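You operate a simulated robot arm through the tools that you are given. There is no shell and no other tool. Be economical: measure what you need, move in short steps, check, and stop when the job is done.

Carry out the task below with a simulated two-armed robot. There is one attempt and no reset: what you move stays moved.

Task
Centre the brake caliper, then spin the wheel and brake it.
Fine: slacken both blue knobs, tighten each with the blue paddle held down; let the wheel run a full turn or more, brake it to a stop while it still runs, let go.

Only the result counts: the job must be done as asked and must still hold three seconds after the hand-in. Knocking over, shifting, dropping, spilling or breaking anything else fails it.

Robot
Two 6-joint arms with two-finger parallel grippers on one trunk, on a base that drives. Base frame: it is fixed to the floor where the robot stands at the start and does not move with it; the origin is under the middle of the robot, x ahead of it, y to its left, z up; the surface under the hand at the start is at about z = 0.84. Units: m, rad, N and s.
The left shoulder is at the start at [0.28, 0.185, 1.23], the right one opposite. With the tool pointing down near the work surface each hand reaches from about 0.44 to 0.9 m from the robot's upright axis, wherever it stands, measured 20 degrees to its own side. Places, roughly: blue paddle [0.5, 0.2, 0.9]; lower blue knob [0.7, -0.2, 1.1]; upper blue knob [0.7, -0.2, 1.1]; wheel in the stand [0.8, -0.1, 1.1]. Payload 1.57 kg a hand.
The TCP of each hand is the grasp point between the finger pads, 0.03 m short of the fingertips. In the tool frame z runs along the fingers and y along their closing line. The gripper opens to 0.08 m. The fingers are 0.017 m wide and 0.012 m thick; the gripper's body (0.04 by 0.082 m) begins 0.08 m behind the TCP.
Orientation is that of the tool frame in the base frame, as a unit quaternion [x, y, z, w]. With the fingers straight down and closing along the base's y, the tool's x points along the base's -x, its y along +y and its z along -z.

Tools
- The arms move only by the tool servo_tool. It takes "left_series", "right_series" or both (then of equal length, played together; a hand with none holds still); each is one flat list of numbers, 7 for each row, row after row: the shift along the tool's x, y, z in m, then the turn, a rotation vector about the tool's x, y, z in rad, then the opening, from 0 (shut) to 1 (fully open). In form: [x, y, z, ax, ay, az, jaw, x, y, z, ax, ay, az, jaw, ...]. A call has 1 to 12 rows; each row shifts and turns the commanded pose from where the row before left it, along the tool's axes as they then stand. Rows are played at 5 a second. More than 0.05 m and 0.15 rad between two rows, or a gripper value outside its range, and nothing of the call is played. A pose out of reach is approached as far as the arm can. The call stops where the force on the tool passes 40 N (or 10 N more than at its start, if that is more) or the arm is blocked; 0.2 s more then pass. Each finger travels about 0.153 m/s and halts on what it meets, pressing with about 37 N; the grip force reading is that of the motor and also rises with nothing between the fingers. The clock runs only during rows and for 0.2 s after the last one: add rows that do not move to give the fingers time. It gives the time, the measured TCP pose, the force on the tool (base axes), the opening and the grip force at its end, in the units of the frame above (readings bear some noise), with the torque about the TCP (base axes, N m) and any sound that the robot's microphone picked up.
- Cameras (640 x 400 px; columns grow to the right, rows downward): "scene" is now at [0.226, -0.0027, 1.6765]; the picture's right is [-0.26, -0.97, 0.00], its down [-0.69, 0.18, -0.70] and it looks along [0.67, -0.18, -0.72] (base axes); focal length 214 px, centre (320, 200). "left" rides on the left gripper at [0.072, 0.007, -0.122] in its tool frame; the picture's right is [-0.09, 1.00, 0.00], its down [-0.84, -0.08, -0.54] and it looks along [-0.54, -0.05, 0.84] (tool axes); focal length 238 px, centre (320, 200). "right" rides on the right gripper at [0.072, -0.007, -0.122] in its tool frame; the picture's right is [0.09, 1.00, 0.00], its down [-0.84, 0.08, -0.54] and it looks along [-0.54, 0.05, 0.84] (tool axes); focal length 238 px, centre (320, 200). There is no depth. A picture from a camera that has moved, and an enlarged one, comes with that camera's place and axes in the base frame and with its lens. The place of the scene camera against the robot may be out by one fixed shift of up to 0.025 m in any direction.
- grab_frame(camera): a new picture of that camera. No time passes.
- raise_lower(by): slides the trunk up (or, below 0, down) by that many m; the arms and the scene camera ride with it, the base frame stays. It gives what a move gives, with no picture.
- steer(legs): drives the robot by 1 to 6 legs, each [ahead, turn to the left] in m and rad, along the robot's own axes; the way and the turn of a leg run together, so that a leg with both is an arc; at most 1.5 m and 3.142 rad a leg. The arms and the cameras ride along, it lands a little off, and it stops where it bumps. It gives what a move gives.
- aim_head(pan, tilt): turns the head with the scene camera to pan (to the left, within 1.501 rad either way) and tilt (down, from -0.506 to 1.204), counted from straight ahead of the robot. It gives what a move gives.
- inspect(camera, box): a new picture of the part [left, top, right, bottom] of that camera's present view, enlarged. No time passes.
- job_done(): hands the job in; it is judged then, once.

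Go step by step. Nothing tells you exact positions but the pictures and the camera data: compare them with the known pose of the tool, close in by small moves and look again before you grip or let go. The budget is 120 turns and 100 pictures, counting those below and the enlarged ones. Unless the task says otherwise, let go and move clear before handing in.

The tools are called after "Call:" as name(argument=value, ...) on one line, values as JSON. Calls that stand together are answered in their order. servo_tool: Moves the arms, as the interface text tells. Its arguments: {"type":"object","properties":{"left_series":{"type":"array"},"right_series":{"type":"array"}},"required":[]} The other tools are called the same way: raise_lower (by) slides the trunk up or down; steer (legs) drives the base; aim_head (pan, tilt) turns the head that bears the scene camera; grab_frame (camera) takes a picture; inspect (camera, box) takes an enlarged picture of a part of a camera's view; job_done () hands the job in.

At the start:

```text
t: 0.0
left_ee_pos: [0.5894, 0.175, 1.5412]
left_tool_rot: [-0.001, 1.0, 0.001, -0.002]
left_contact_force: [-0.2, 0.1, -0.7]
left_moment: [0.01, 0.0, -0.01]
left_opening: 0.08
left_gripper_force: 0.1
right_ee_pos: [0.4908, -0.3618, 1.5533]
right_tool_rot: [0.0, 1.0, 0.0, 0.0]
right_contact_force: [-0.8, -0.5, 0.3]
right_moment: [0.01, 0.02, -0.02]
right_opening: 0.0801
right_gripper_force: 0.1
trunk travel left (down, up): [-0.925, 0.065]
robot x, y, heading: [-0.0014, 0.0011, 0.003]
head pan, tilt: [-0.26, 0.801]
```

scene: 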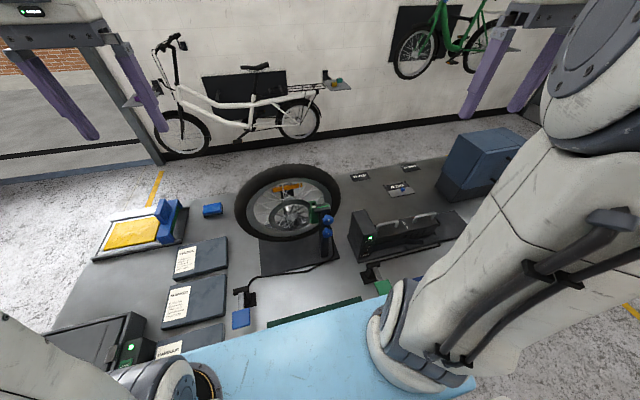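
right: 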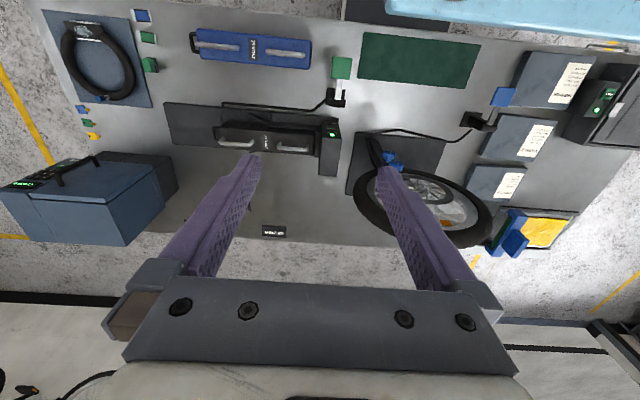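
left: 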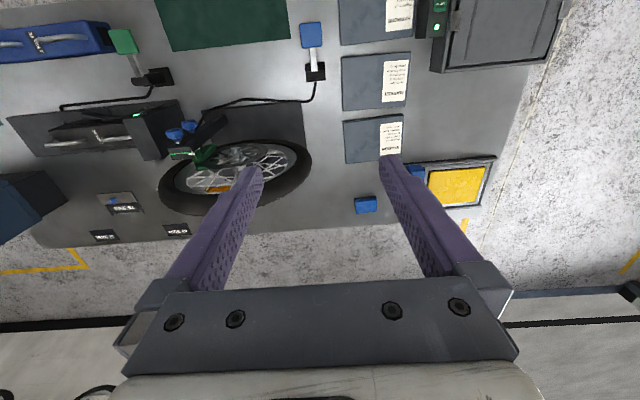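

I see the wheel in a stand with a caliper and two blue knobs ahead, and a blue paddle nearer with a cable to the caliper. I'll zoom in first.

Call:
inspect(camera="scene", box=[220, 150, 360, 340])

Call:
inspect(camera="left", box=[120, 10, 340, 220])

Call:
inspect(camera="right", box=[320, 70, 560, 250])

```text
2.11 times, centred on (290, 245) of scene
camera zoom: at [0.226, -0.0027, 1.6765], right [-0.26, -0.97, 0.0], down [-0.69, 0.18, -0.7], along [0.67, -0.18, -0.72], focal length 452 px, centre (383, 105)
```

zoom: 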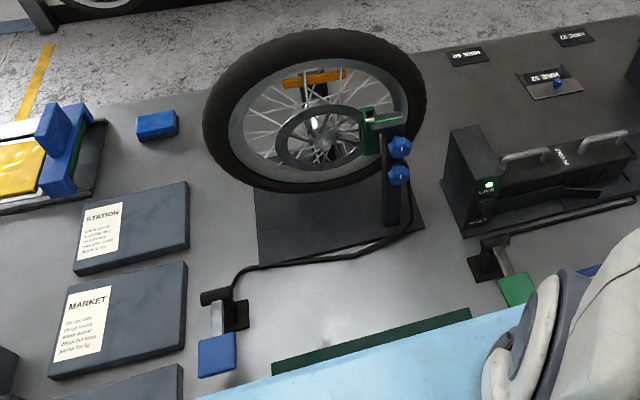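

```text
1.90 times, centred on (230, 115) of left
camera zoom: at [0.5168, 0.1805, 1.663], right [0.09, 1.0, 0.0], down [0.84, -0.08, 0.54], along [0.54, -0.05, -0.84], focal length 454 px, centre (491, 362)
```

zoom: 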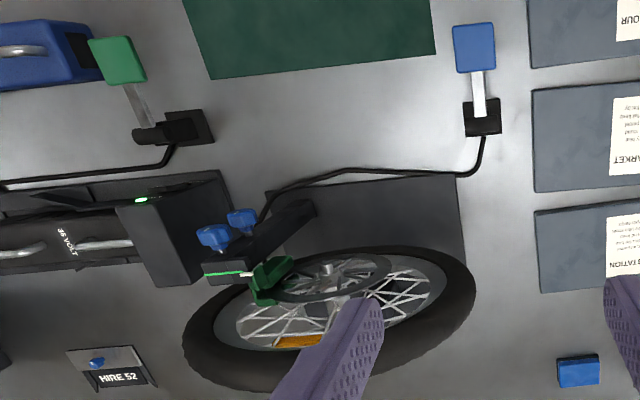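

```text
2.22 times, centred on (440, 160) of right
camera zoom: at [0.4186, -0.3681, 1.6753], right [-0.09, 1.0, 0.0], down [0.84, 0.08, 0.54], along [0.54, 0.05, -0.84], focal length 530 px, centre (53, 289)
```

zoom: 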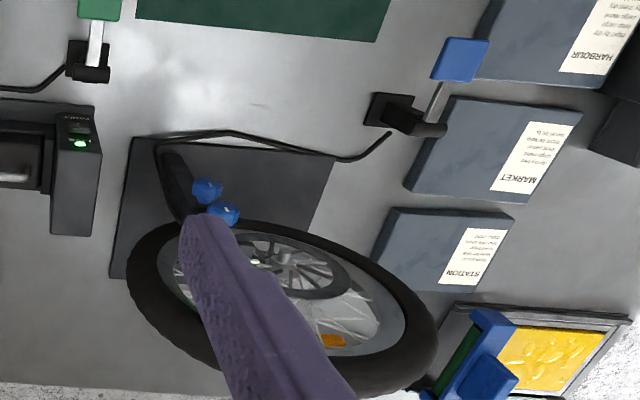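

Triangulated: upper knob ≈ (0.649, -0.156, 1.138), lower ≈ (0.650, -0.157, 1.068), paddle pad ≈ (0.49, 0.16–0.19, 0.9). I'll back off a bit so the right hand can point forward, and start turning the right hand forward.

Call:
steer(legs=[[-0.18, 0]])

```text
t: 1.5
left_ee_pos: [0.4088, 0.174, 1.5429]
left_tool_rot: [-0.001, 1.0, 0.001, 0.001]
left_contact_force: [-0.8, -0.6, -0.6]
left_moment: [0.0, 0.01, -0.01]
left_opening: 0.0801
left_gripper_force: 0.0
right_ee_pos: [0.3107, -0.3617, 1.555]
right_tool_rot: [0.0, 1.0, 0.0, 0.0]
right_contact_force: [-0.8, -0.1, -0.7]
right_moment: [-0.03, 0.0, -0.03]
right_opening: 0.0799
right_gripper_force: 0.0
trunk travel left (down, up): [-0.925, 0.065]
robot x, y, heading: [-0.1796, -0.0012, -0.001]
head pan, tilt: [-0.26, 0.801]
```

Next, the right hand swings to point forward while the left lowers above the paddle with its fingers shut.

Call:
servo_tool(right_series=[0, 0, 0.03, 0, -0.1428, 0, 1, 0, 0, 0.03, 0, -0.1428, 0, 1, 0, 0, 0.03, 0, -0.1428, 0, 1, 0, 0, 0.03, 0, -0.1428, 0, 1, 0, 0, 0.03, 0, -0.1428, 0, 1, 0, 0, 0.03, 0, -0.1428, 0, 1, 0, 0, 0.03, 0, -0.1428, 0, 1, 0, 0, 0.03, 0, -0.1428, 0, 1, 0, 0, 0.03, 0, -0.1428, 0, 1, 0, 0, 0.03, 0, -0.1428, 0, 1, 0, 0, 0.03, 0, -0.1428, 0, 1], left_series=[-0.007, 0, 0.04, 0, 0, 0, 0, -0.007, 0, 0.04, 0, 0, 0, 0, -0.007, 0, 0.04, 0, 0, 0, 0, -0.007, 0, 0.04, 0, 0, 0, 0, -0.007, 0, 0.04, 0, 0, 0, 0, -0.007, 0, 0.04, 0, 0, 0, 0, -0.007, 0, 0.04, 0, 0, 0, 0, -0.007, 0, 0.04, 0, 0, 0, 0, -0.007, 0, 0.04, 0, 0, 0, 0, -0.007, 0, 0.04, 0, 0, 0, 0, -0.007, 0, 0.04, 0, 0, 0, 0])

```text
t: 3.9
left_ee_pos: [0.4855, 0.1753, 1.101]
left_tool_rot: [0.0, 1.0, 0.002, -0.001]
left_contact_force: [0.1, 0.3, -0.4]
left_moment: [-0.01, 0.01, -0.01]
left_opening: 0.0002
left_gripper_force: 21.4
right_ee_pos: [0.5154, -0.373, 1.3296]
right_tool_rot: [0.0, 0.707, -0.001, 0.708]
right_contact_force: [0.4, -0.4, -0.2]
right_moment: [0.0, 0.03, 0.03]
right_opening: 0.0803
right_gripper_force: 0.0
right hand out of reach, approached as far as the arm can: row 3, 4
trunk travel left (down, up): [-0.925, 0.065]
robot x, y, heading: [-0.1781, 0.0041, 0.004]
head pan, tilt: [-0.26, 0.801]
```

Call:
grab_frame(camera="scene")

Call:
grab_frame(camera="right")

Call:
grab_frame(camera="left")

```text
93 pictures are left
camera scene: at [0.0464, -0.0028, 1.6764], right [-0.26, -0.97, 0.0], down [-0.69, 0.18, -0.7], along [0.67, -0.18, -0.72], focal length 214 px, centre (320, 200)
```

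scene: 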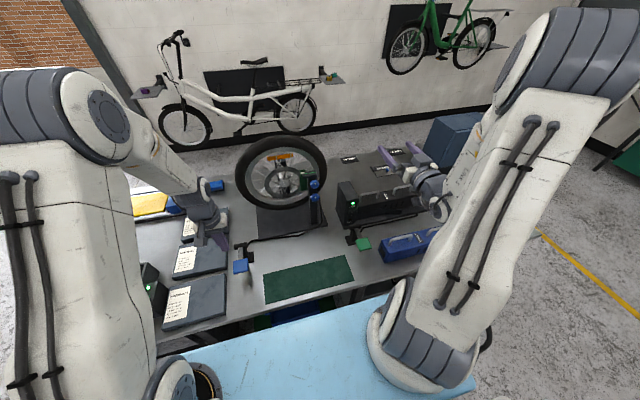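

```text
92 pictures are left
camera right: at [0.3927, -0.3803, 1.2578], right [0.0, 1.0, -0.09], down [-0.54, 0.08, 0.84], along [0.84, 0.05, 0.54], focal length 238 px, centre (320, 200)
```

right: 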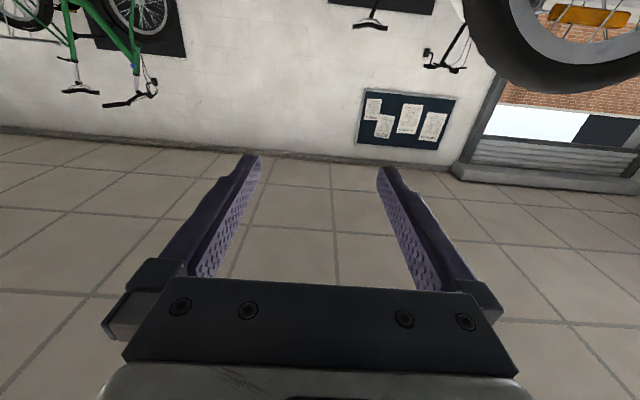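

```text
91 pictures are left
camera left: at [0.4136, 0.1808, 1.2221], right [0.09, 1.0, 0.0], down [0.84, -0.08, 0.54], along [0.54, -0.05, -0.84], focal length 238 px, centre (320, 200)
```

left: 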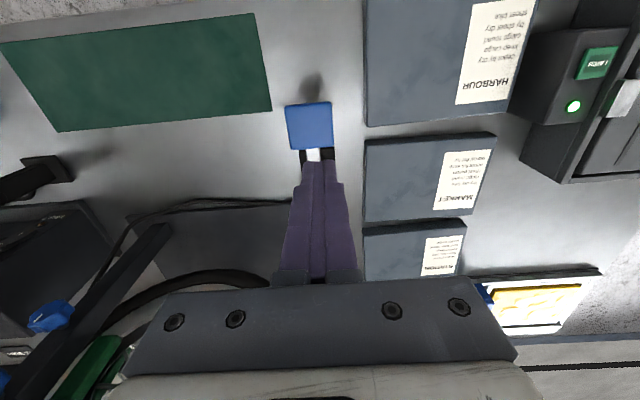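

Paddle pad ≈ (0.49, 0.162, 0.94). The right hand goes in front of the knobs to look, and the left goes over the pad.

Call:
servo_tool(right_series=[0.032, 0.036, -0.004, 0, 0, 0, 1, 0.032, 0.036, -0.004, 0, 0, 0, 1, 0.032, 0.036, -0.004, 0, 0, 0, 1, 0.032, 0.036, -0.004, 0, 0, 0, 1, 0.032, 0.036, -0.004, 0, 0, 0, 1, 0.032, 0.036, -0.004, 0, 0, 0, 1], left_series=[0, -0.003, 0.015, 0, 0, 0, 0, 0, -0.003, 0.015, 0, 0, 0, 0, 0, -0.002, 0.015, 0, 0, 0, 0, 0, -0.002, 0.015, 0, 0, 0, 0, 0, -0.002, 0.015, 0, 0, 0, 0, 0, -0.001, 0.015, 0, 0, 0, 0])

Call:
grab_frame(camera="right")

Call:
grab_frame(camera="left")

Call:
inspect(camera="scene", box=[200, 120, 360, 300])

```text
t: 5.3
left_ee_pos: [0.4853, 0.163, 1.0107]
left_tool_rot: [0.0, 1.0, 0.002, 0.0]
left_contact_force: [0.9, 0.6, -0.6]
left_moment: [0.01, 0.04, -0.01]
left_opening: 0.0
left_gripper_force: 21.5
right_ee_pos: [0.5377, -0.3128, 1.3453]
right_tool_rot: [0.004, 0.71, 0.007, 0.704]
right_contact_force: [0.4, 0.1, -0.3]
right_moment: [-0.05, 0.0, 0.0]
right_opening: 0.0802
right_gripper_force: 0.0
right hand out of reach, approached as far as the arm can: row 1, 2, 3, 4, 5, 6
trunk travel left (down, up): [-0.925, 0.065]
robot x, y, heading: [-0.178, 0.0007, 0.003]
head pan, tilt: [-0.26, 0.801]
```

```text
90 pictures are left
camera right: at [0.4148, -0.3186, 1.2746], right [-0.01, 1.0, -0.08], down [-0.53, 0.06, 0.84], along [0.85, 0.05, 0.53], focal length 238 px, centre (320, 200)
```

right: 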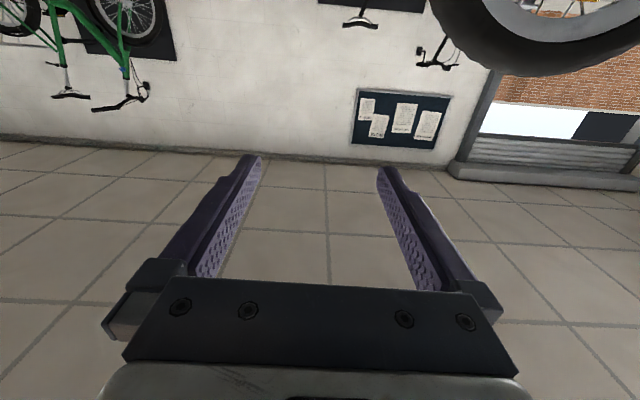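

```text
89 pictures are left
camera left: at [0.4128, 0.169, 1.1318], right [0.09, 1.0, 0.0], down [0.84, -0.08, 0.54], along [0.54, -0.05, -0.84], focal length 238 px, centre (320, 200)
```

left: 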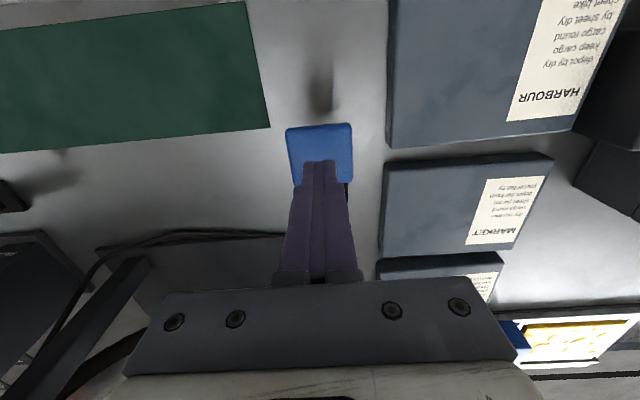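

```text
2.22 times, centred on (280, 210) of scene
camera zoom: at [0.0466, -0.0031, 1.6764], right [-0.26, -0.97, 0.0], down [-0.69, 0.18, -0.7], along [0.67, -0.18, -0.72], focal length 477 px, centre (409, 178)
```

zoom: 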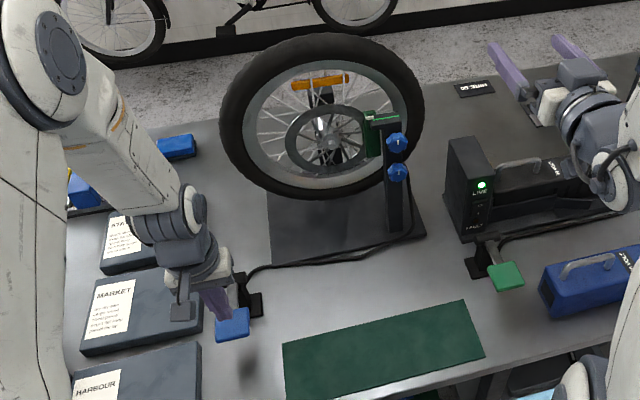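

The right arm is too folded to get lower with the hand forward, so I'll back up another 0.15 m.

Call:
steer(legs=[[-0.15, 0]])

Call:
servo_tool(right_series=[0.03, 0, 0, 0, 0, 0, 1, 0.03, 0, 0, 0, 0, 0, 1, 0.03, 0, 0, 0, 0, 0, 1])

```text
t: 6.7
left_ee_pos: [0.3333, 0.1661, 1.0094]
left_tool_rot: [-0.002, 1.0, 0.001, -0.001]
left_contact_force: [1.0, -0.3, 0.4]
left_moment: [0.03, 0.05, 0.02]
left_opening: 0.0001
left_gripper_force: 21.6
right_ee_pos: [0.3855, -0.3117, 1.347]
right_tool_rot: [0.003, 0.71, 0.008, 0.704]
right_contact_force: [0.5, 0.3, -0.1]
right_moment: [0.01, 0.04, 0.01]
right_opening: 0.0802
right_gripper_force: 0.2
trunk travel left (down, up): [-0.925, 0.065]
robot x, y, heading: [-0.3333, -0.0019, 0.003]
head pan, tilt: [-0.26, 0.801]
```

```text
t: 7.5
left_ee_pos: [0.3321, 0.1663, 1.0109]
left_tool_rot: [-0.002, 1.0, 0.002, 0.0]
left_contact_force: [0.3, 0.7, -0.5]
left_moment: [0.01, 0.0, -0.01]
left_opening: 0.0001
left_gripper_force: 20.8
right_ee_pos: [0.3789, -0.3229, 1.3389]
right_tool_rot: [0.004, 0.711, 0.01, 0.703]
right_contact_force: [-0.3, 0.3, -0.4]
right_moment: [0.02, -0.01, 0.0]
right_opening: 0.08
right_gripper_force: 0.1
right hand out of reach, approached as far as the arm can: row 1, 2, 3
trunk travel left (down, up): [-0.925, 0.065]
robot x, y, heading: [-0.331, 0.0032, 0.004]
head pan, tilt: [-0.26, 0.801]
```

Now extend the right hand forward first, then lower.

Call:
servo_tool(right_series=[0, 0, 0.04, 0, 0, 0, 1, 0, 0, 0.04, 0, 0, 0, 1, 0.02, 0, 0.04, 0, 0, 0, 1, 0.03, 0.02, 0, 0, 0, 0, 1, 0.03, 0.02, 0, 0, 0, 0, 1, 0.03, 0.03, 0, 0, 0, 0, 1, 0.03, 0.03, 0, 0, 0, 0, 1, 0, 0, 0, 0, 0, 0, 1])

Call:
grab_frame(camera="scene")

```text
t: 9.3
left_ee_pos: [0.3322, 0.1641, 1.0108]
left_tool_rot: [-0.002, 1.0, 0.002, -0.001]
left_contact_force: [0.4, -0.5, 0.1]
left_moment: [-0.02, 0.01, -0.03]
left_opening: 0.0001
left_gripper_force: 21.0
right_ee_pos: [0.5423, -0.2701, 1.2437]
right_tool_rot: [0.011, 0.713, 0.032, 0.701]
right_contact_force: [0.7, 0.2, -0.1]
right_moment: [-0.01, -0.04, -0.01]
right_opening: 0.08
right_gripper_force: 0.1
right hand out of reach, approached as far as the arm can: row 4, 5, 6, 7
trunk travel left (down, up): [-0.925, 0.065]
robot x, y, heading: [-0.3323, -0.0016, -0.0]
head pan, tilt: [-0.26, 0.801]
```

```text
87 pictures are left
camera scene: at [-0.1058, -0.0025, 1.6764], right [-0.25, -0.97, 0.0], down [-0.69, 0.18, -0.7], along [0.67, -0.18, -0.72], focal length 214 px, centre (320, 200)
```

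scene: 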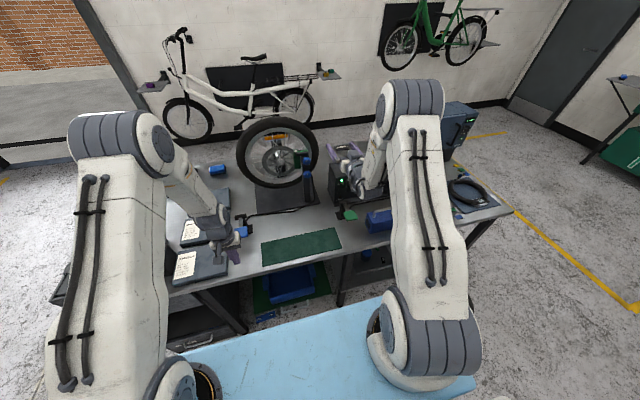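

The wrist must bend too far up with the shoulder this high. I'll raise both hands, then lower the trunk so the right forearm is more level.

Call:
servo_tool(left_series=[0, 0, -0.035, 0, 0, 0, 0, 0, 0, -0.035, 0, 0, 0, 0, 0, 0, -0.035, 0, 0, 0, 0, 0, 0, -0.035, 0, 0, 0, 0, 0, 0, -0.035, 0, 0, 0, 0, 0, 0, -0.035, 0, 0, 0, 0, 0, 0, -0.035, 0, 0, 0, 0, 0, 0, -0.035, 0, 0, 0, 0], right_series=[-0.02, 0, -0.01, 0, 0, 0, 1, -0.02, 0, -0.01, 0, 0, 0, 1, -0.02, 0, -0.01, 0, 0, 0, 1, -0.02, 0, -0.01, 0, 0, 0, 1, -0.02, 0, -0.01, 0, 0, 0, 1, -0.02, 0, -0.01, 0, 0, 0, 1, -0.02, 0, -0.01, 0, 0, 0, 1, -0.02, 0, -0.01, 0, 0, 0, 1])

Call:
raise_lower(by=-0.25)

```text
t: 11.1
left_ee_pos: [0.329, 0.1635, 1.2916]
left_tool_rot: [-0.001, 1.0, 0.002, -0.001]
left_contact_force: [-0.2, 0.4, 0.1]
left_moment: [-0.01, 0.03, 0.0]
left_opening: 0.0
left_gripper_force: 21.4
right_ee_pos: [0.4736, -0.2856, 1.4167]
right_tool_rot: [0.003, 0.71, 0.008, 0.704]
right_contact_force: [0.2, 0.3, -0.8]
right_moment: [0.03, 0.02, -0.01]
right_opening: 0.0799
right_gripper_force: 0.1
right hand out of reach, approached as far as the arm can: row 1, 2
trunk travel left (down, up): [-0.925, 0.065]
robot x, y, heading: [-0.3316, 0.0001, -0.0]
head pan, tilt: [-0.26, 0.801]
```

```text
t: 13.7
left_ee_pos: [0.329, 0.164, 1.0419]
left_tool_rot: [-0.001, 1.0, 0.002, 0.0]
left_contact_force: [-0.1, 0.0, -0.5]
left_moment: [-0.02, 0.02, 0.04]
left_opening: 0.0001
left_gripper_force: 21.5
right_ee_pos: [0.4731, -0.2858, 1.1651]
right_tool_rot: [0.003, 0.71, 0.007, 0.704]
right_contact_force: [0.5, 0.3, 1.2]
right_moment: [-0.01, 0.0, -0.01]
right_opening: 0.0797
right_gripper_force: 0.2
trunk travel left (down, up): [-0.675, 0.315]
robot x, y, heading: [-0.3308, 0.0005, 0.004]
head pan, tilt: [-0.26, 0.801]
```

Call:
servo_tool(left_series=[-0.026, 0, 0.004, 0, 0, 0, 0, -0.026, 0, 0.004, 0, 0, 0, 0, -0.026, 0, 0.004, 0, 0, 0, 0, -0.026, 0, 0.004, 0, 0, 0, 0, -0.026, 0, 0.004, 0, 0, 0, 0, -0.026, 0, 0.004, 0, 0, 0, 0], right_series=[0, 0.026, 0.01, 0, 0, 0, 1, 0, 0.026, 0.01, 0, 0, 0, 1, 0, 0.026, 0.01, 0, 0, 0, 1, 0, 0.026, 0, 0, 0, 0, 1, 0.01, 0.026, 0, 0, 0, 0, 1, 0.01, 0, 0, 0, 0, 0, 1])

Call:
grab_frame(camera="right")

Call:
grab_frame(camera="left")

Call:
grab_frame(camera="scene")

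```text
t: 15.1
left_ee_pos: [0.4868, 0.164, 1.0164]
left_tool_rot: [-0.002, 1.0, 0.002, -0.002]
left_contact_force: [-0.2, 0.2, 0.6]
left_moment: [0.02, -0.03, 0.01]
left_opening: 0.0
left_gripper_force: 21.1
right_ee_pos: [0.4889, -0.2527, 1.1528]
right_tool_rot: [0.001, 0.711, 0.01, 0.704]
right_contact_force: [0.6, -0.4, 0.6]
right_moment: [0.02, -0.02, -0.03]
right_opening: 0.0799
right_gripper_force: 0.0
right hand out of reach, approached as far as the arm can: row 2, 3, 4, 5, 6
trunk travel left (down, up): [-0.675, 0.315]
robot x, y, heading: [-0.3307, 0.0012, 0.002]
head pan, tilt: [-0.26, 0.801]
```

```text
86 pictures are left
camera right: at [0.3665, -0.2597, 1.0822], right [-0.02, 1.0, -0.08], down [-0.53, 0.06, 0.84], along [0.84, 0.05, 0.53], focal length 238 px, centre (320, 200)
```

right: 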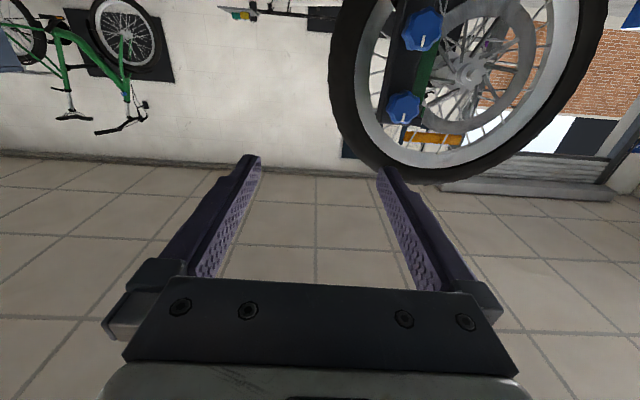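

```text
85 pictures are left
camera left: at [0.4144, 0.169, 1.1375], right [0.09, 1.0, 0.0], down [0.84, -0.08, 0.54], along [0.54, -0.05, -0.84], focal length 238 px, centre (320, 200)
```

left: 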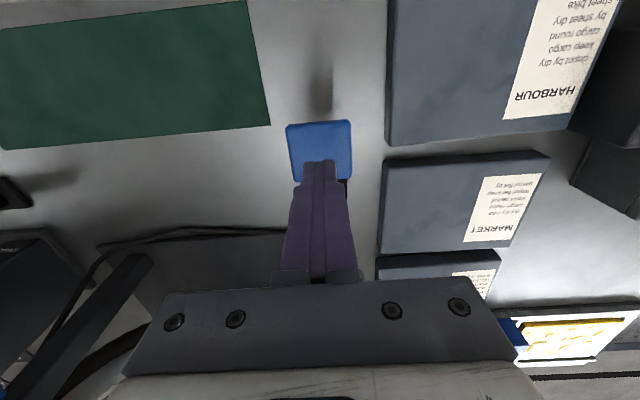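

```text
84 pictures are left
camera scene: at [-0.1064, -0.0023, 1.4265], right [-0.25, -0.97, 0.0], down [-0.69, 0.18, -0.7], along [0.67, -0.18, -0.72], focal length 214 px, centre (320, 200)
```

scene: 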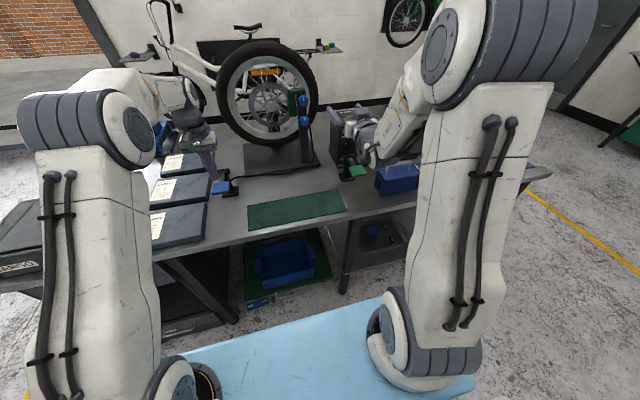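

The right arm can't get inboard enough, so I'll shift the robot about 0.13 m to its left. I'll do this away from the table: back, turn, back, turn, ahead.

Call:
servo_tool(left_series=[0, 0, -0.04, 0, 0, 0, 0, 0, 0, -0.04, 0, 0, 0, 0, 0, 0, -0.04, 0, 0, 0, 0])

Call:
steer(legs=[[-0.2, 0], [0, -0.7], [-0.2, 0], [0, 0.7], [0.35, 0]])

```text
t: 15.9
left_ee_pos: [0.4896, 0.1633, 1.1356]
left_tool_rot: [-0.002, 1.0, 0.002, 0.0]
left_contact_force: [-0.1, -0.3, -0.2]
left_moment: [0.0, -0.01, 0.0]
left_opening: 0.0
left_gripper_force: 20.9
right_ee_pos: [0.4896, -0.2525, 1.1532]
right_tool_rot: [0.0, 0.71, 0.011, 0.704]
right_contact_force: [0.1, 0.1, -0.9]
right_moment: [0.02, -0.01, -0.03]
right_opening: 0.0803
right_gripper_force: 0.0
trunk travel left (down, up): [-0.675, 0.315]
robot x, y, heading: [-0.3344, 0.0001, 0.004]
head pan, tilt: [-0.26, 0.801]
```

```text
t: 24.3
left_ee_pos: [0.4886, 0.3028, 1.136]
left_tool_rot: [-0.003, 1.0, 0.002, 0.0]
left_contact_force: [-0.3, 0.1, 1.3]
left_moment: [0.01, -0.04, 0.0]
left_opening: 0.0
left_gripper_force: 21.5
right_ee_pos: [0.4888, -0.1127, 1.1532]
right_tool_rot: [-0.002, 0.71, 0.012, 0.704]
right_contact_force: [-0.6, 0.2, -0.3]
right_moment: [0.02, -0.03, -0.01]
right_opening: 0.08
right_gripper_force: 0.1
trunk travel left (down, up): [-0.675, 0.315]
robot x, y, heading: [-0.3306, 0.1351, 0.005]
head pan, tilt: [-0.26, 0.801]
```

Call:
servo_tool(left_series=[0, -0.028, 0.02, 0, 0, 0, 0, 0, -0.028, 0.02, 0, 0, 0, 0, 0, -0.028, 0.02, 0, 0, 0, 0, 0, -0.028, 0.02, 0, 0, 0, 0, 0, -0.028, 0.02, 0, 0, 0, 0], right_series=[0, -0.009, 0, 0, 0, 0, 1, 0, -0.009, 0, 0, 0, 0, 1, 0.01, -0.009, 0, 0, 0, 0, 1, 0.01, -0.009, 0, 0, 0, 0, 1, 0.01, -0.009, 0, 0, 0, 0, 1])

Call:
grab_frame(camera="right")

Call:
inspect(camera="scene", box=[160, 20, 400, 220])

```text
t: 25.5
left_ee_pos: [0.4868, 0.1617, 1.0361]
left_tool_rot: [-0.002, 1.0, 0.002, -0.001]
left_contact_force: [-0.2, 0.7, 0.1]
left_moment: [-0.01, 0.0, -0.01]
left_opening: 0.0003
left_gripper_force: 20.9
right_ee_pos: [0.4883, -0.1579, 1.1212]
right_tool_rot: [-0.002, 0.71, 0.012, 0.704]
right_contact_force: [1.1, 0.2, -0.4]
right_moment: [0.05, 0.02, 0.02]
right_opening: 0.0802
right_gripper_force: 0.0
trunk travel left (down, up): [-0.675, 0.315]
robot x, y, heading: [-0.3341, 0.1358, 0.003]
head pan, tilt: [-0.26, 0.801]
```

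```text
83 pictures are left
camera right: at [0.3667, -0.1652, 1.0512], right [-0.02, 1.0, -0.08], down [-0.54, 0.05, 0.84], along [0.84, 0.06, 0.53], focal length 238 px, centre (320, 200)
```

right: 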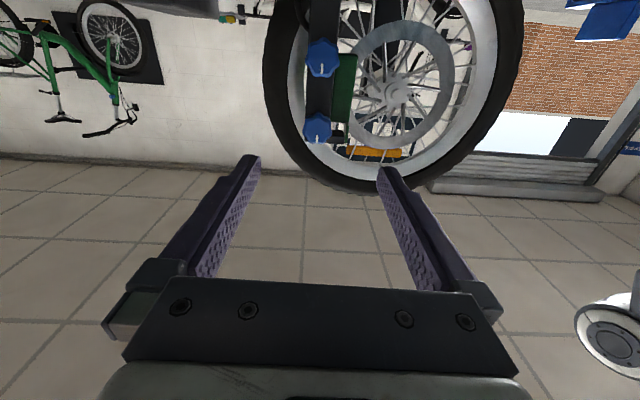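

```text
2.00 times, centred on (280, 120) of scene
camera zoom: at [-0.1068, 0.1357, 1.4265], right [-0.25, -0.97, 0.0], down [-0.7, 0.18, -0.7], along [0.67, -0.17, -0.72], focal length 429 px, centre (400, 360)
```

zoom: 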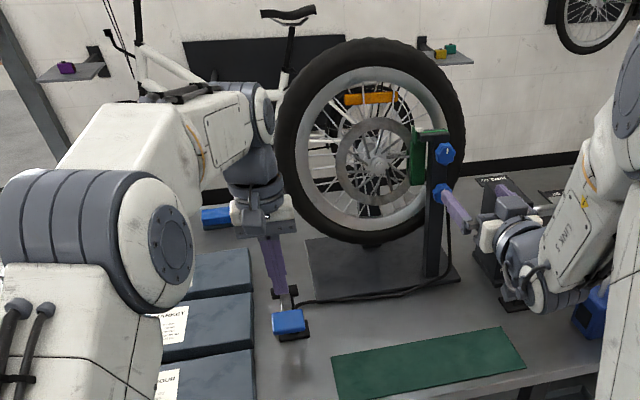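

Call:
inspect(camera="right", box=[240, 10, 400, 150])

Call:
inspect(camera="scene", box=[350, 75, 410, 150])

```text
2.86 times, centred on (320, 80) of right
camera zoom: at [0.3667, -0.1652, 1.0512], right [-0.02, 1.0, -0.08], down [-0.54, 0.05, 0.84], along [0.84, 0.06, 0.53], focal length 681 px, centre (320, 543)
```

zoom: 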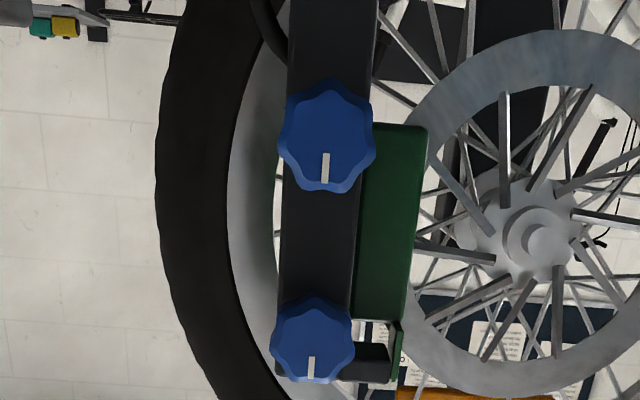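

```text
5.33 times, centred on (380, 112) of scene
camera zoom: at [-0.1068, 0.1357, 1.4265], right [-0.25, -0.97, 0.0], down [-0.7, 0.18, -0.7], along [0.67, -0.17, -0.72], focal length 1144 px, centre (0, 667)
```

zoom: 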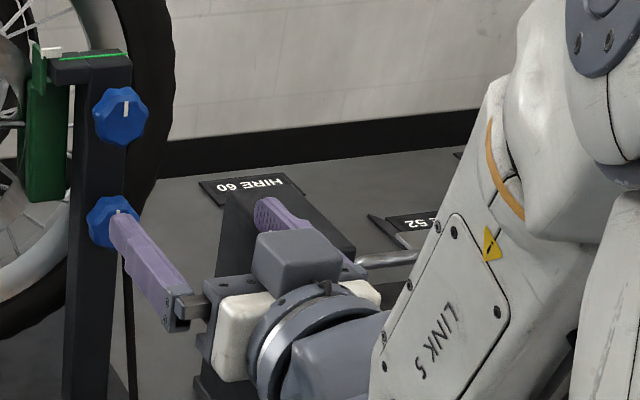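

Upper knob now reads ≈ (0.64, -0.156, 1.127), lower ≈ (0.64, -0.156, 1.059), pointers up, about 4 cm across. I'll move toward the upper knob.

Call:
servo_tool(right_series=[-0.003, 0.001, 0.025, 0, 0, 0, 0.8, -0.003, 0.001, 0.025, 0, 0, 0, 0.8, 0, 0, 0.025, 0, 0, 0, 0.8, 0, 0, 0.02, 0, 0, 0, 0.8])

Call:
grab_frame(camera="right")

Call:
inspect(camera="scene", box=[350, 75, 410, 150])

```text
t: 26.5
left_ee_pos: [0.4871, 0.1611, 1.0365]
left_tool_rot: [-0.002, 1.0, 0.001, 0.0]
left_contact_force: [-0.7, -0.8, -0.4]
left_moment: [-0.01, -0.02, -0.02]
left_opening: 0.0001
left_gripper_force: 20.9
right_ee_pos: [0.5855, -0.156, 1.1265]
right_tool_rot: [0.0, 0.711, 0.012, 0.703]
right_contact_force: [-0.3, 0.3, -0.4]
right_moment: [0.0, -0.03, 0.02]
right_opening: 0.064
right_gripper_force: 0.1
trunk travel left (down, up): [-0.675, 0.315]
robot x, y, heading: [-0.332, 0.1346, 0.005]
head pan, tilt: [-0.26, 0.801]
```

```text
79 pictures are left
camera right: at [0.4628, -0.1637, 1.0557], right [-0.02, 1.0, -0.08], down [-0.53, 0.05, 0.84], along [0.84, 0.06, 0.53], focal length 238 px, centre (320, 200)
```

right: 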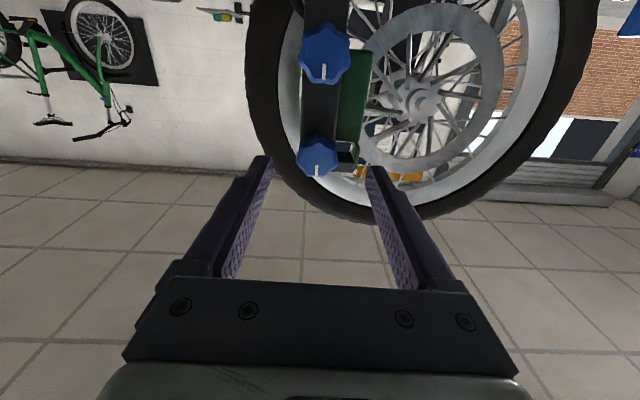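

```text
5.33 times, centred on (380, 112) of scene
camera zoom: at [-0.1068, 0.1354, 1.4265], right [-0.25, -0.97, 0.0], down [-0.7, 0.18, -0.7], along [0.67, -0.17, -0.72], focal length 1144 px, centre (0, 667)
```

zoom: 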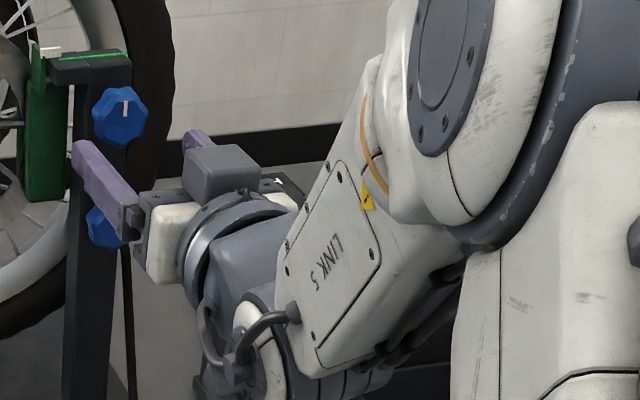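

Knob front face is at x≈0.638, z≈1.127. I'll advance 4 cm so the fingers straddle it.

Call:
servo_tool(right_series=[0, 0, 0.015, 0, 0, 0, 0.8, 0, 0, 0.015, 0, 0, 0, 0.8, 0, 0, 0.01, 0, 0, 0, 0.8])

Call:
grab_frame(camera="right")

Call:
inspect(camera="scene", box=[350, 75, 410, 150])

```text
t: 27.3
left_ee_pos: [0.4871, 0.1615, 1.0372]
left_tool_rot: [-0.002, 1.0, 0.002, 0.0]
left_contact_force: [-0.2, -0.1, -0.4]
left_moment: [0.0, 0.0, -0.01]
left_opening: 0.0
left_gripper_force: 21.6
right_ee_pos: [0.626, -0.1548, 1.1265]
right_tool_rot: [-0.001, 0.711, 0.012, 0.703]
right_contact_force: [0.3, 0.0, -0.5]
right_moment: [-0.01, 0.0, -0.01]
right_opening: 0.0641
right_gripper_force: 0.0
trunk travel left (down, up): [-0.675, 0.315]
robot x, y, heading: [-0.3348, 0.1403, 0.007]
head pan, tilt: [-0.26, 0.801]
```

```text
77 pictures are left
camera right: at [0.5033, -0.1631, 1.0566], right [-0.02, 1.0, -0.08], down [-0.53, 0.06, 0.84], along [0.84, 0.06, 0.53], focal length 238 px, centre (320, 200)
```

right: 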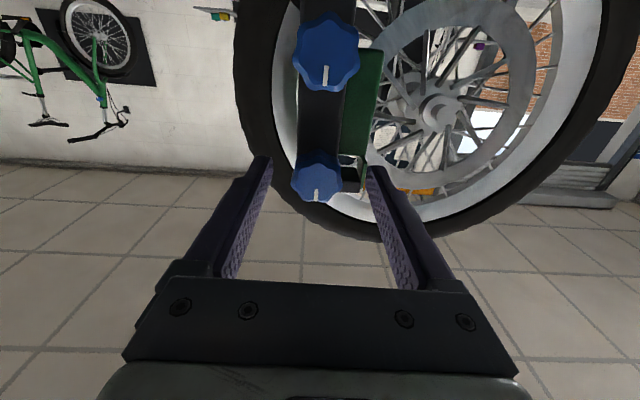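

```text
5.33 times, centred on (380, 112) of scene
camera zoom: at [-0.1067, 0.1354, 1.4264], right [-0.25, -0.97, 0.0], down [-0.7, 0.18, -0.7], along [0.67, -0.17, -0.72], focal length 1144 px, centre (0, 667)
```

zoom: 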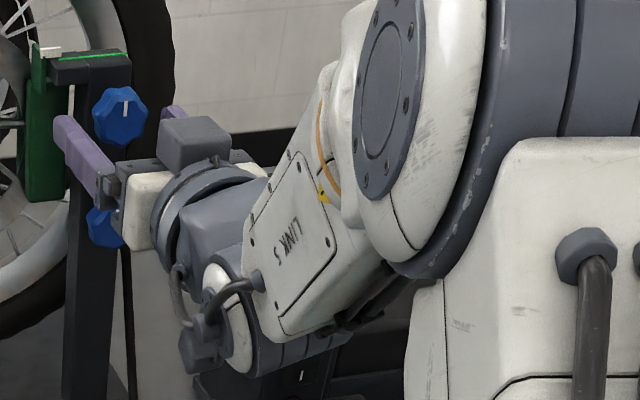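

Fingers straddle the upper knob; closing.

Call:
servo_tool(right_series=[0, 0, 0, 0, 0, 0, 0.4, 0, 0, 0, 0, 0, 0, 0.4, 0, 0, 0, 0, 0, 0, 0.4])

Call:
grab_frame(camera="right")

```text
t: 28.1
left_ee_pos: [0.4879, 0.1604, 1.0364]
left_tool_rot: [-0.002, 1.0, 0.001, 0.0]
left_contact_force: [0.2, 0.6, 0.5]
left_moment: [0.0, -0.01, 0.01]
left_opening: 0.0
left_gripper_force: 21.8
right_ee_pos: [0.625, -0.1564, 1.127]
right_tool_rot: [-0.001, 0.71, 0.012, 0.704]
right_contact_force: [1.2, -4.0, 0.0]
right_moment: [0.01, 0.01, -0.1]
right_opening: 0.036
right_gripper_force: 2.0
trunk travel left (down, up): [-0.675, 0.315]
robot x, y, heading: [-0.3316, 0.1367, 0.001]
head pan, tilt: [-0.26, 0.801]
```

```text
75 pictures are left
camera right: at [0.5031, -0.1637, 1.0566], right [-0.02, 1.0, -0.08], down [-0.53, 0.06, 0.84], along [0.84, 0.06, 0.53], focal length 238 px, centre (320, 200)
```

right: 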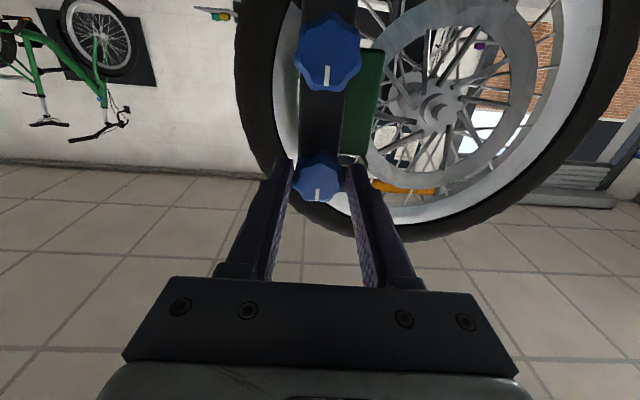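

Call:
servo_tool(right_series=[0, 0, 0, 0, 0, 0, 0, 0, 0, 0, 0, 0, 0, 0, 0, 0, 0, 0, 0, -0.12, 0, 0, 0, 0, 0, 0, -0.12, 0, 0, 0, 0, 0, 0, -0.12, 0, 0, 0, 0, 0, 0, -0.12, 0])

Call:
grab_frame(camera="right")

```text
t: 29.2
left_ee_pos: [0.4861, 0.1629, 1.0369]
left_tool_rot: [-0.003, 1.0, 0.002, 0.0]
left_contact_force: [0.2, 0.5, -0.5]
left_moment: [-0.04, 0.03, -0.04]
left_opening: 0.0
left_gripper_force: 21.4
right_ee_pos: [0.6301, -0.1586, 1.1312]
right_tool_rot: [-0.094, 0.713, -0.053, 0.693]
right_contact_force: [-13.6, 2.1, 1.6]
right_moment: [0.04, -0.37, -0.31]
right_opening: 0.0345
right_gripper_force: 41.6
right hand out of reach, approached as far as the arm can: row 4, 5
trunk travel left (down, up): [-0.675, 0.315]
robot x, y, heading: [-0.3316, 0.1359, 0.009]
head pan, tilt: [-0.26, 0.801]
stopped in row 5 (right hand): the force on the tool passed its limit at 50 N (the readings are from after the stop); the commanded pose is now the measured one
```

```text
74 pictures are left
camera right: at [0.5081, -0.1865, 1.0656], right [-0.06, 0.95, -0.3], down [-0.53, 0.22, 0.82], along [0.85, 0.21, 0.49], focal length 238 px, centre (320, 200)
```

right: 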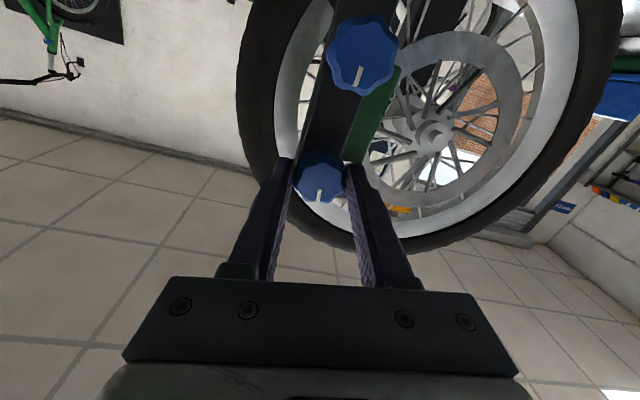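

The roll toward slackening hits a joint limit with the camera underneath. I'll release, back off, and roll the hand about half a turn the other way to get travel.

Call:
servo_tool(right_series=[0, 0, 0, 0, 0, 0, 0.8, 0, 0, 0, 0, 0, 0, 0.8, 0, 0, -0.02, 0, 0, 0, 0.8, 0, 0, -0.02, 0, 0, 0, 0.8, 0, 0, -0.02, 0, 0, 0, 0.8, 0, 0, 0, 0, 0, 0.145, 0.8, 0, 0, 0, 0, 0, 0.145, 0.8, 0, 0, 0, 0, 0, 0.145, 0.8, 0, 0, 0, 0, 0, 0.145, 0.8, 0, 0, 0, 0, 0, 0.145, 0.8, 0, 0, 0, 0, 0, 0.145, 0.8])

Call:
servo_tool(right_series=[0, 0, 0, 0, 0, 0.145, 0.8, 0, 0, 0, 0, 0, 0.145, 0.8, 0, 0, 0, 0, 0, 0.145, 0.8, 0, 0, 0, 0, 0, 0.145, 0.8, 0, 0, 0, 0, 0, 0.145, 0.8, 0, 0, 0, 0, 0, 0.145, 0.8, 0, 0, 0, 0, 0, 0.145, 0.8, 0, 0, 0, 0, 0, 0.145, 0.8, 0, 0, 0, 0, 0, 0.145, 0.8, 0, 0, 0, 0, 0, 0.145, 0.8, 0, 0, 0, 0, 0, 0.145, 0.8])

```text
t: 31.6
left_ee_pos: [0.4855, 0.1629, 1.0375]
left_tool_rot: [-0.003, 1.0, 0.002, 0.0]
left_contact_force: [-0.8, 0.5, 1.0]
left_moment: [0.01, -0.03, -0.02]
left_opening: 0.0002
left_gripper_force: 20.9
right_ee_pos: [0.5727, -0.1684, 1.1367]
right_tool_rot: [0.216, 0.686, 0.245, 0.65]
right_contact_force: [0.4, 0.4, 0.2]
right_moment: [0.01, -0.01, -0.02]
right_opening: 0.0638
right_gripper_force: 0.1
right hand out of reach, approached as far as the arm can: row 4, 5
trunk travel left (down, up): [-0.675, 0.315]
robot x, y, heading: [-0.3361, 0.1323, 0.007]
head pan, tilt: [-0.26, 0.801]
```

```text
t: 34.0
left_ee_pos: [0.4857, 0.1632, 1.0372]
left_tool_rot: [-0.004, 1.0, 0.002, 0.0]
left_contact_force: [0.3, 0.5, -0.4]
left_moment: [0.0, 0.0, 0.01]
left_opening: 0.0
left_gripper_force: 21.8
right_ee_pos: [0.5739, -0.1702, 1.1367]
right_tool_rot: [0.642, 0.325, 0.636, 0.278]
right_contact_force: [0.0, -0.1, -0.8]
right_moment: [0.01, 0.0, -0.05]
right_opening: 0.064
right_gripper_force: 0.0
trunk travel left (down, up): [-0.675, 0.315]
robot x, y, heading: [-0.3351, 0.1374, 0.009]
head pan, tilt: [-0.26, 0.801]
```

Call:
servo_tool(right_series=[0, 0, 0, 0, 0, 0.145, 0.8, 0, 0, 0, 0, 0, 0.145, 0.8, 0, 0, 0, 0, 0, 0.145, 0.8, 0, 0, 0, 0, 0, 0.145, 0.8, 0, 0, 0, 0, 0, 0.145, 0.8, 0, 0, 0, 0, 0, 0.145, 0.8, 0, 0, 0, 0, 0, 0, 0.8])

Call:
grab_frame(camera="right")

Call:
inspect(camera="right", box=[240, 100, 400, 200])

```text
t: 35.6
left_ee_pos: [0.4866, 0.1626, 1.037]
left_tool_rot: [-0.004, 1.0, 0.002, -0.001]
left_contact_force: [0.3, -0.2, 0.3]
left_moment: [-0.01, -0.02, 0.04]
left_opening: 0.0001
left_gripper_force: 21.7
right_ee_pos: [0.5739, -0.1691, 1.1353]
right_tool_rot: [0.72, 0.025, 0.694, -0.015]
right_contact_force: [-1.1, -0.1, 0.5]
right_moment: [-0.04, 0.0, 0.0]
right_opening: 0.0638
right_gripper_force: 0.2
trunk travel left (down, up): [-0.675, 0.315]
robot x, y, heading: [-0.3366, 0.1366, 0.009]
head pan, tilt: [-0.26, 0.801]
```

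```text
73 pictures are left
camera right: at [0.4547, -0.1677, 1.2118], right [0.06, -0.99, 0.1], down [-0.57, -0.12, -0.82], along [0.82, -0.01, -0.57], focal length 238 px, centre (320, 200)
```

right: 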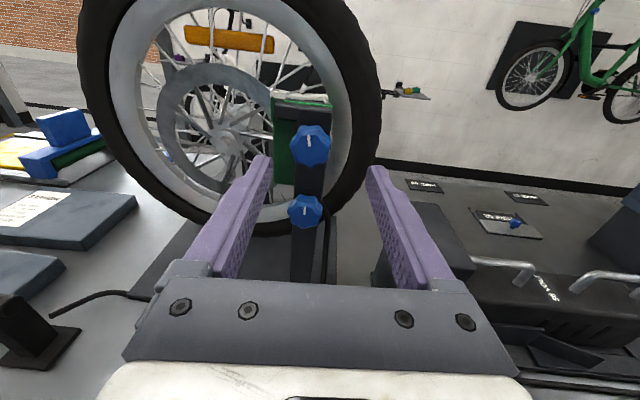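

```text
4.00 times, centred on (320, 150) of right
camera zoom: at [0.4547, -0.1677, 1.2118], right [0.06, -0.99, 0.1], down [-0.57, -0.12, -0.82], along [0.82, -0.01, -0.57], focal length 953 px, centre (320, 400)
```

zoom: 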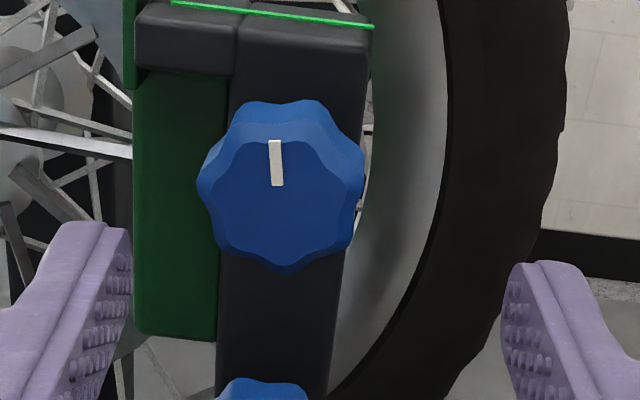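

Camera is on top now and there's about 3.3 rad of slackening travel. Knob centre ≈ (0.645, -0.157, 1.130); correcting the tilt and moving in.

Call:
servo_tool(right_series=[-0.003, -0.006, 0, -0.056, 0.038, 0, 0.8, -0.002, -0.006, 0, 0, 0, 0, 0.8, 0, 0, 0.02, 0, 0, 0, 0.8, 0, 0, 0.02, 0, 0, 0, 0.8, 0, 0, 0.018, 0, 0, 0, 0.8, 0, 0, 0, 0, 0, 0, 0.8])

Call:
inspect(camera="right", box=[220, 80, 420, 240])

```text
t: 37.0
left_ee_pos: [0.4873, 0.162, 1.0361]
left_tool_rot: [-0.003, 1.0, 0.001, 0.0]
left_contact_force: [-0.7, -0.6, 0.9]
left_moment: [0.02, -0.02, -0.01]
left_opening: 0.0
left_gripper_force: 21.5
right_ee_pos: [0.6317, -0.1568, 1.1296]
right_tool_rot: [0.706, 0.005, 0.708, 0.005]
right_contact_force: [0.1, -0.8, 1.1]
right_moment: [0.02, -0.01, 0.0]
right_opening: 0.0638
right_gripper_force: 0.1
trunk travel left (down, up): [-0.675, 0.315]
robot x, y, heading: [-0.3357, 0.1331, 0.008]
head pan, tilt: [-0.26, 0.801]
```

```text
2.50 times, centred on (320, 160) of right
camera zoom: at [0.5096, -0.1482, 1.2011], right [0.0, -0.99, 0.11], down [-0.54, -0.09, -0.84], along [0.84, -0.06, -0.54], focal length 596 px, centre (320, 300)
```

zoom: 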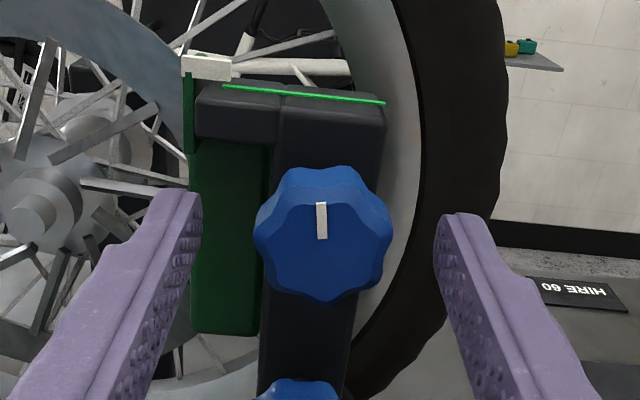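

Call:
servo_tool(right_series=[0, 0, 0, 0, 0, 0, 0.3, 0, 0, 0, 0, 0, 0, 0, 0, 0, 0, 0, 0, 0, 0, 0, 0, 0, 0, 0, -0.14, 0, 0, 0, 0, 0, 0, -0.14, 0, 0, 0, 0, 0, 0, -0.14, 0, 0, 0, 0, 0, 0, -0.14, 0, 0, 0, 0, 0, 0, -0.14, 0, 0, 0, 0, 0, 0, -0.14, 0])

Call:
inspect(camera="right", box=[220, 80, 420, 240])

```text
t: 39.0
left_ee_pos: [0.4866, 0.162, 1.0374]
left_tool_rot: [-0.004, 1.0, 0.002, -0.001]
left_contact_force: [-0.3, 0.6, 0.2]
left_moment: [0.01, 0.03, -0.03]
left_opening: 0.0
left_gripper_force: 21.4
right_ee_pos: [0.6317, -0.1577, 1.1305]
right_tool_rot: [0.643, 0.293, 0.644, 0.295]
right_contact_force: [5.4, -7.7, -3.8]
right_moment: [0.04, 0.31, 0.27]
right_opening: 0.0333
right_gripper_force: 41.8
trunk travel left (down, up): [-0.675, 0.315]
robot x, y, heading: [-0.3334, 0.1389, 0.007]
head pan, tilt: [-0.26, 0.801]
```

```text
2.50 times, centred on (320, 160) of right
camera zoom: at [0.5096, -0.0983, 1.172], right [0.0, -0.58, 0.81], down [-0.54, -0.68, -0.49], along [0.84, -0.44, -0.31], focal length 596 px, centre (320, 300)
```

zoom: 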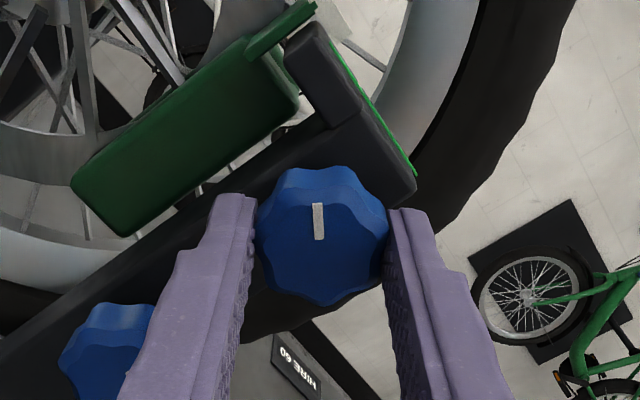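

Call:
servo_tool(right_series=[0, 0, 0, 0, 0, -0.14, 0, 0, 0, 0, 0, 0, -0.14, 0, 0, 0, 0, 0, 0, -0.14, 0, 0, 0, 0, 0, 0, -0.14, 0, 0, 0, 0, 0, 0, -0.14, 0, 0, 0, 0, 0, 0, -0.14, 0])

Call:
inspect(camera="right", box=[220, 80, 420, 240])

```text
t: 40.4
left_ee_pos: [0.4868, 0.162, 1.0355]
left_tool_rot: [-0.003, 1.0, 0.001, -0.001]
left_contact_force: [-0.6, -0.8, -0.4]
left_moment: [0.01, 0.04, 0.0]
left_opening: 0.0
left_gripper_force: 21.3
right_ee_pos: [0.6316, -0.1582, 1.1296]
right_tool_rot: [0.467, 0.529, 0.468, 0.531]
right_contact_force: [3.3, -7.6, -4.1]
right_moment: [0.03, 0.23, 0.67]
right_opening: 0.033
right_gripper_force: 41.8
trunk travel left (down, up): [-0.675, 0.315]
robot x, y, heading: [-0.3326, 0.1384, 0.004]
head pan, tilt: [-0.26, 0.801]
```

```text
2.50 times, centred on (320, 160) of right
camera zoom: at [0.5097, -0.0868, 1.1149], right [0.0, 0.22, 0.98], down [-0.54, -0.82, 0.18], along [0.84, -0.53, 0.12], focal length 596 px, centre (320, 300)
```

zoom: 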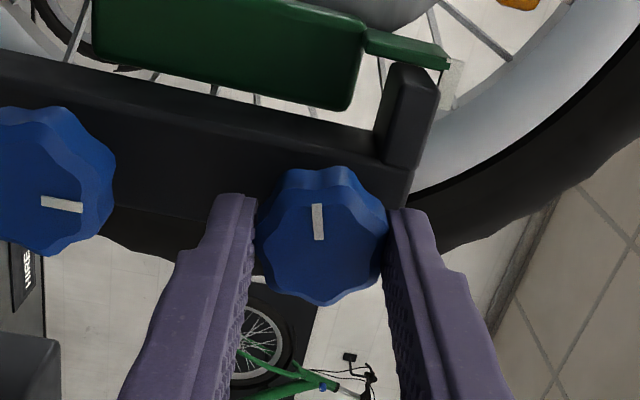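

Call:
servo_tool(right_series=[0, 0, 0, 0, 0, -0.14, 0, 0, 0, 0, 0, 0, -0.14, 0, 0, 0, 0, 0, 0, -0.14, 0, 0, 0, 0, 0, 0, -0.14, 0, 0, 0, 0, 0, 0, -0.14, 0, 0, 0, 0, 0, 0, -0.14, 0, 0, 0, 0, 0, 0, -0.14, 0, 0, 0, 0, 0, 0, -0.14, 0])

Call:
grab_frame(camera="right")

```text
t: 42.2
left_ee_pos: [0.4871, 0.1634, 1.037]
left_tool_rot: [-0.003, 1.0, 0.001, 0.0]
left_contact_force: [0.3, -0.1, 1.0]
left_moment: [-0.02, -0.03, 0.01]
left_opening: 0.0
left_gripper_force: 21.8
right_ee_pos: [0.6306, -0.1567, 1.1315]
right_tool_rot: [0.114, 0.697, 0.114, 0.699]
right_contact_force: [-4.5, -1.5, -4.1]
right_moment: [0.0, -0.34, 0.06]
right_opening: 0.0333
right_gripper_force: 41.1
trunk travel left (down, up): [-0.675, 0.315]
robot x, y, heading: [-0.3302, 0.1386, 0.006]
head pan, tilt: [-0.26, 0.801]
```

```text
68 pictures are left
camera right: at [0.5098, -0.1404, 1.0609], right [0.0, 0.97, 0.23], down [-0.54, -0.19, 0.82], along [0.84, -0.12, 0.53], focal length 238 px, centre (320, 200)
```

right: 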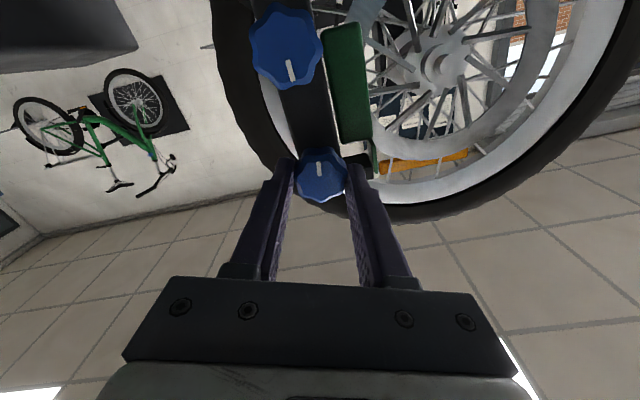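

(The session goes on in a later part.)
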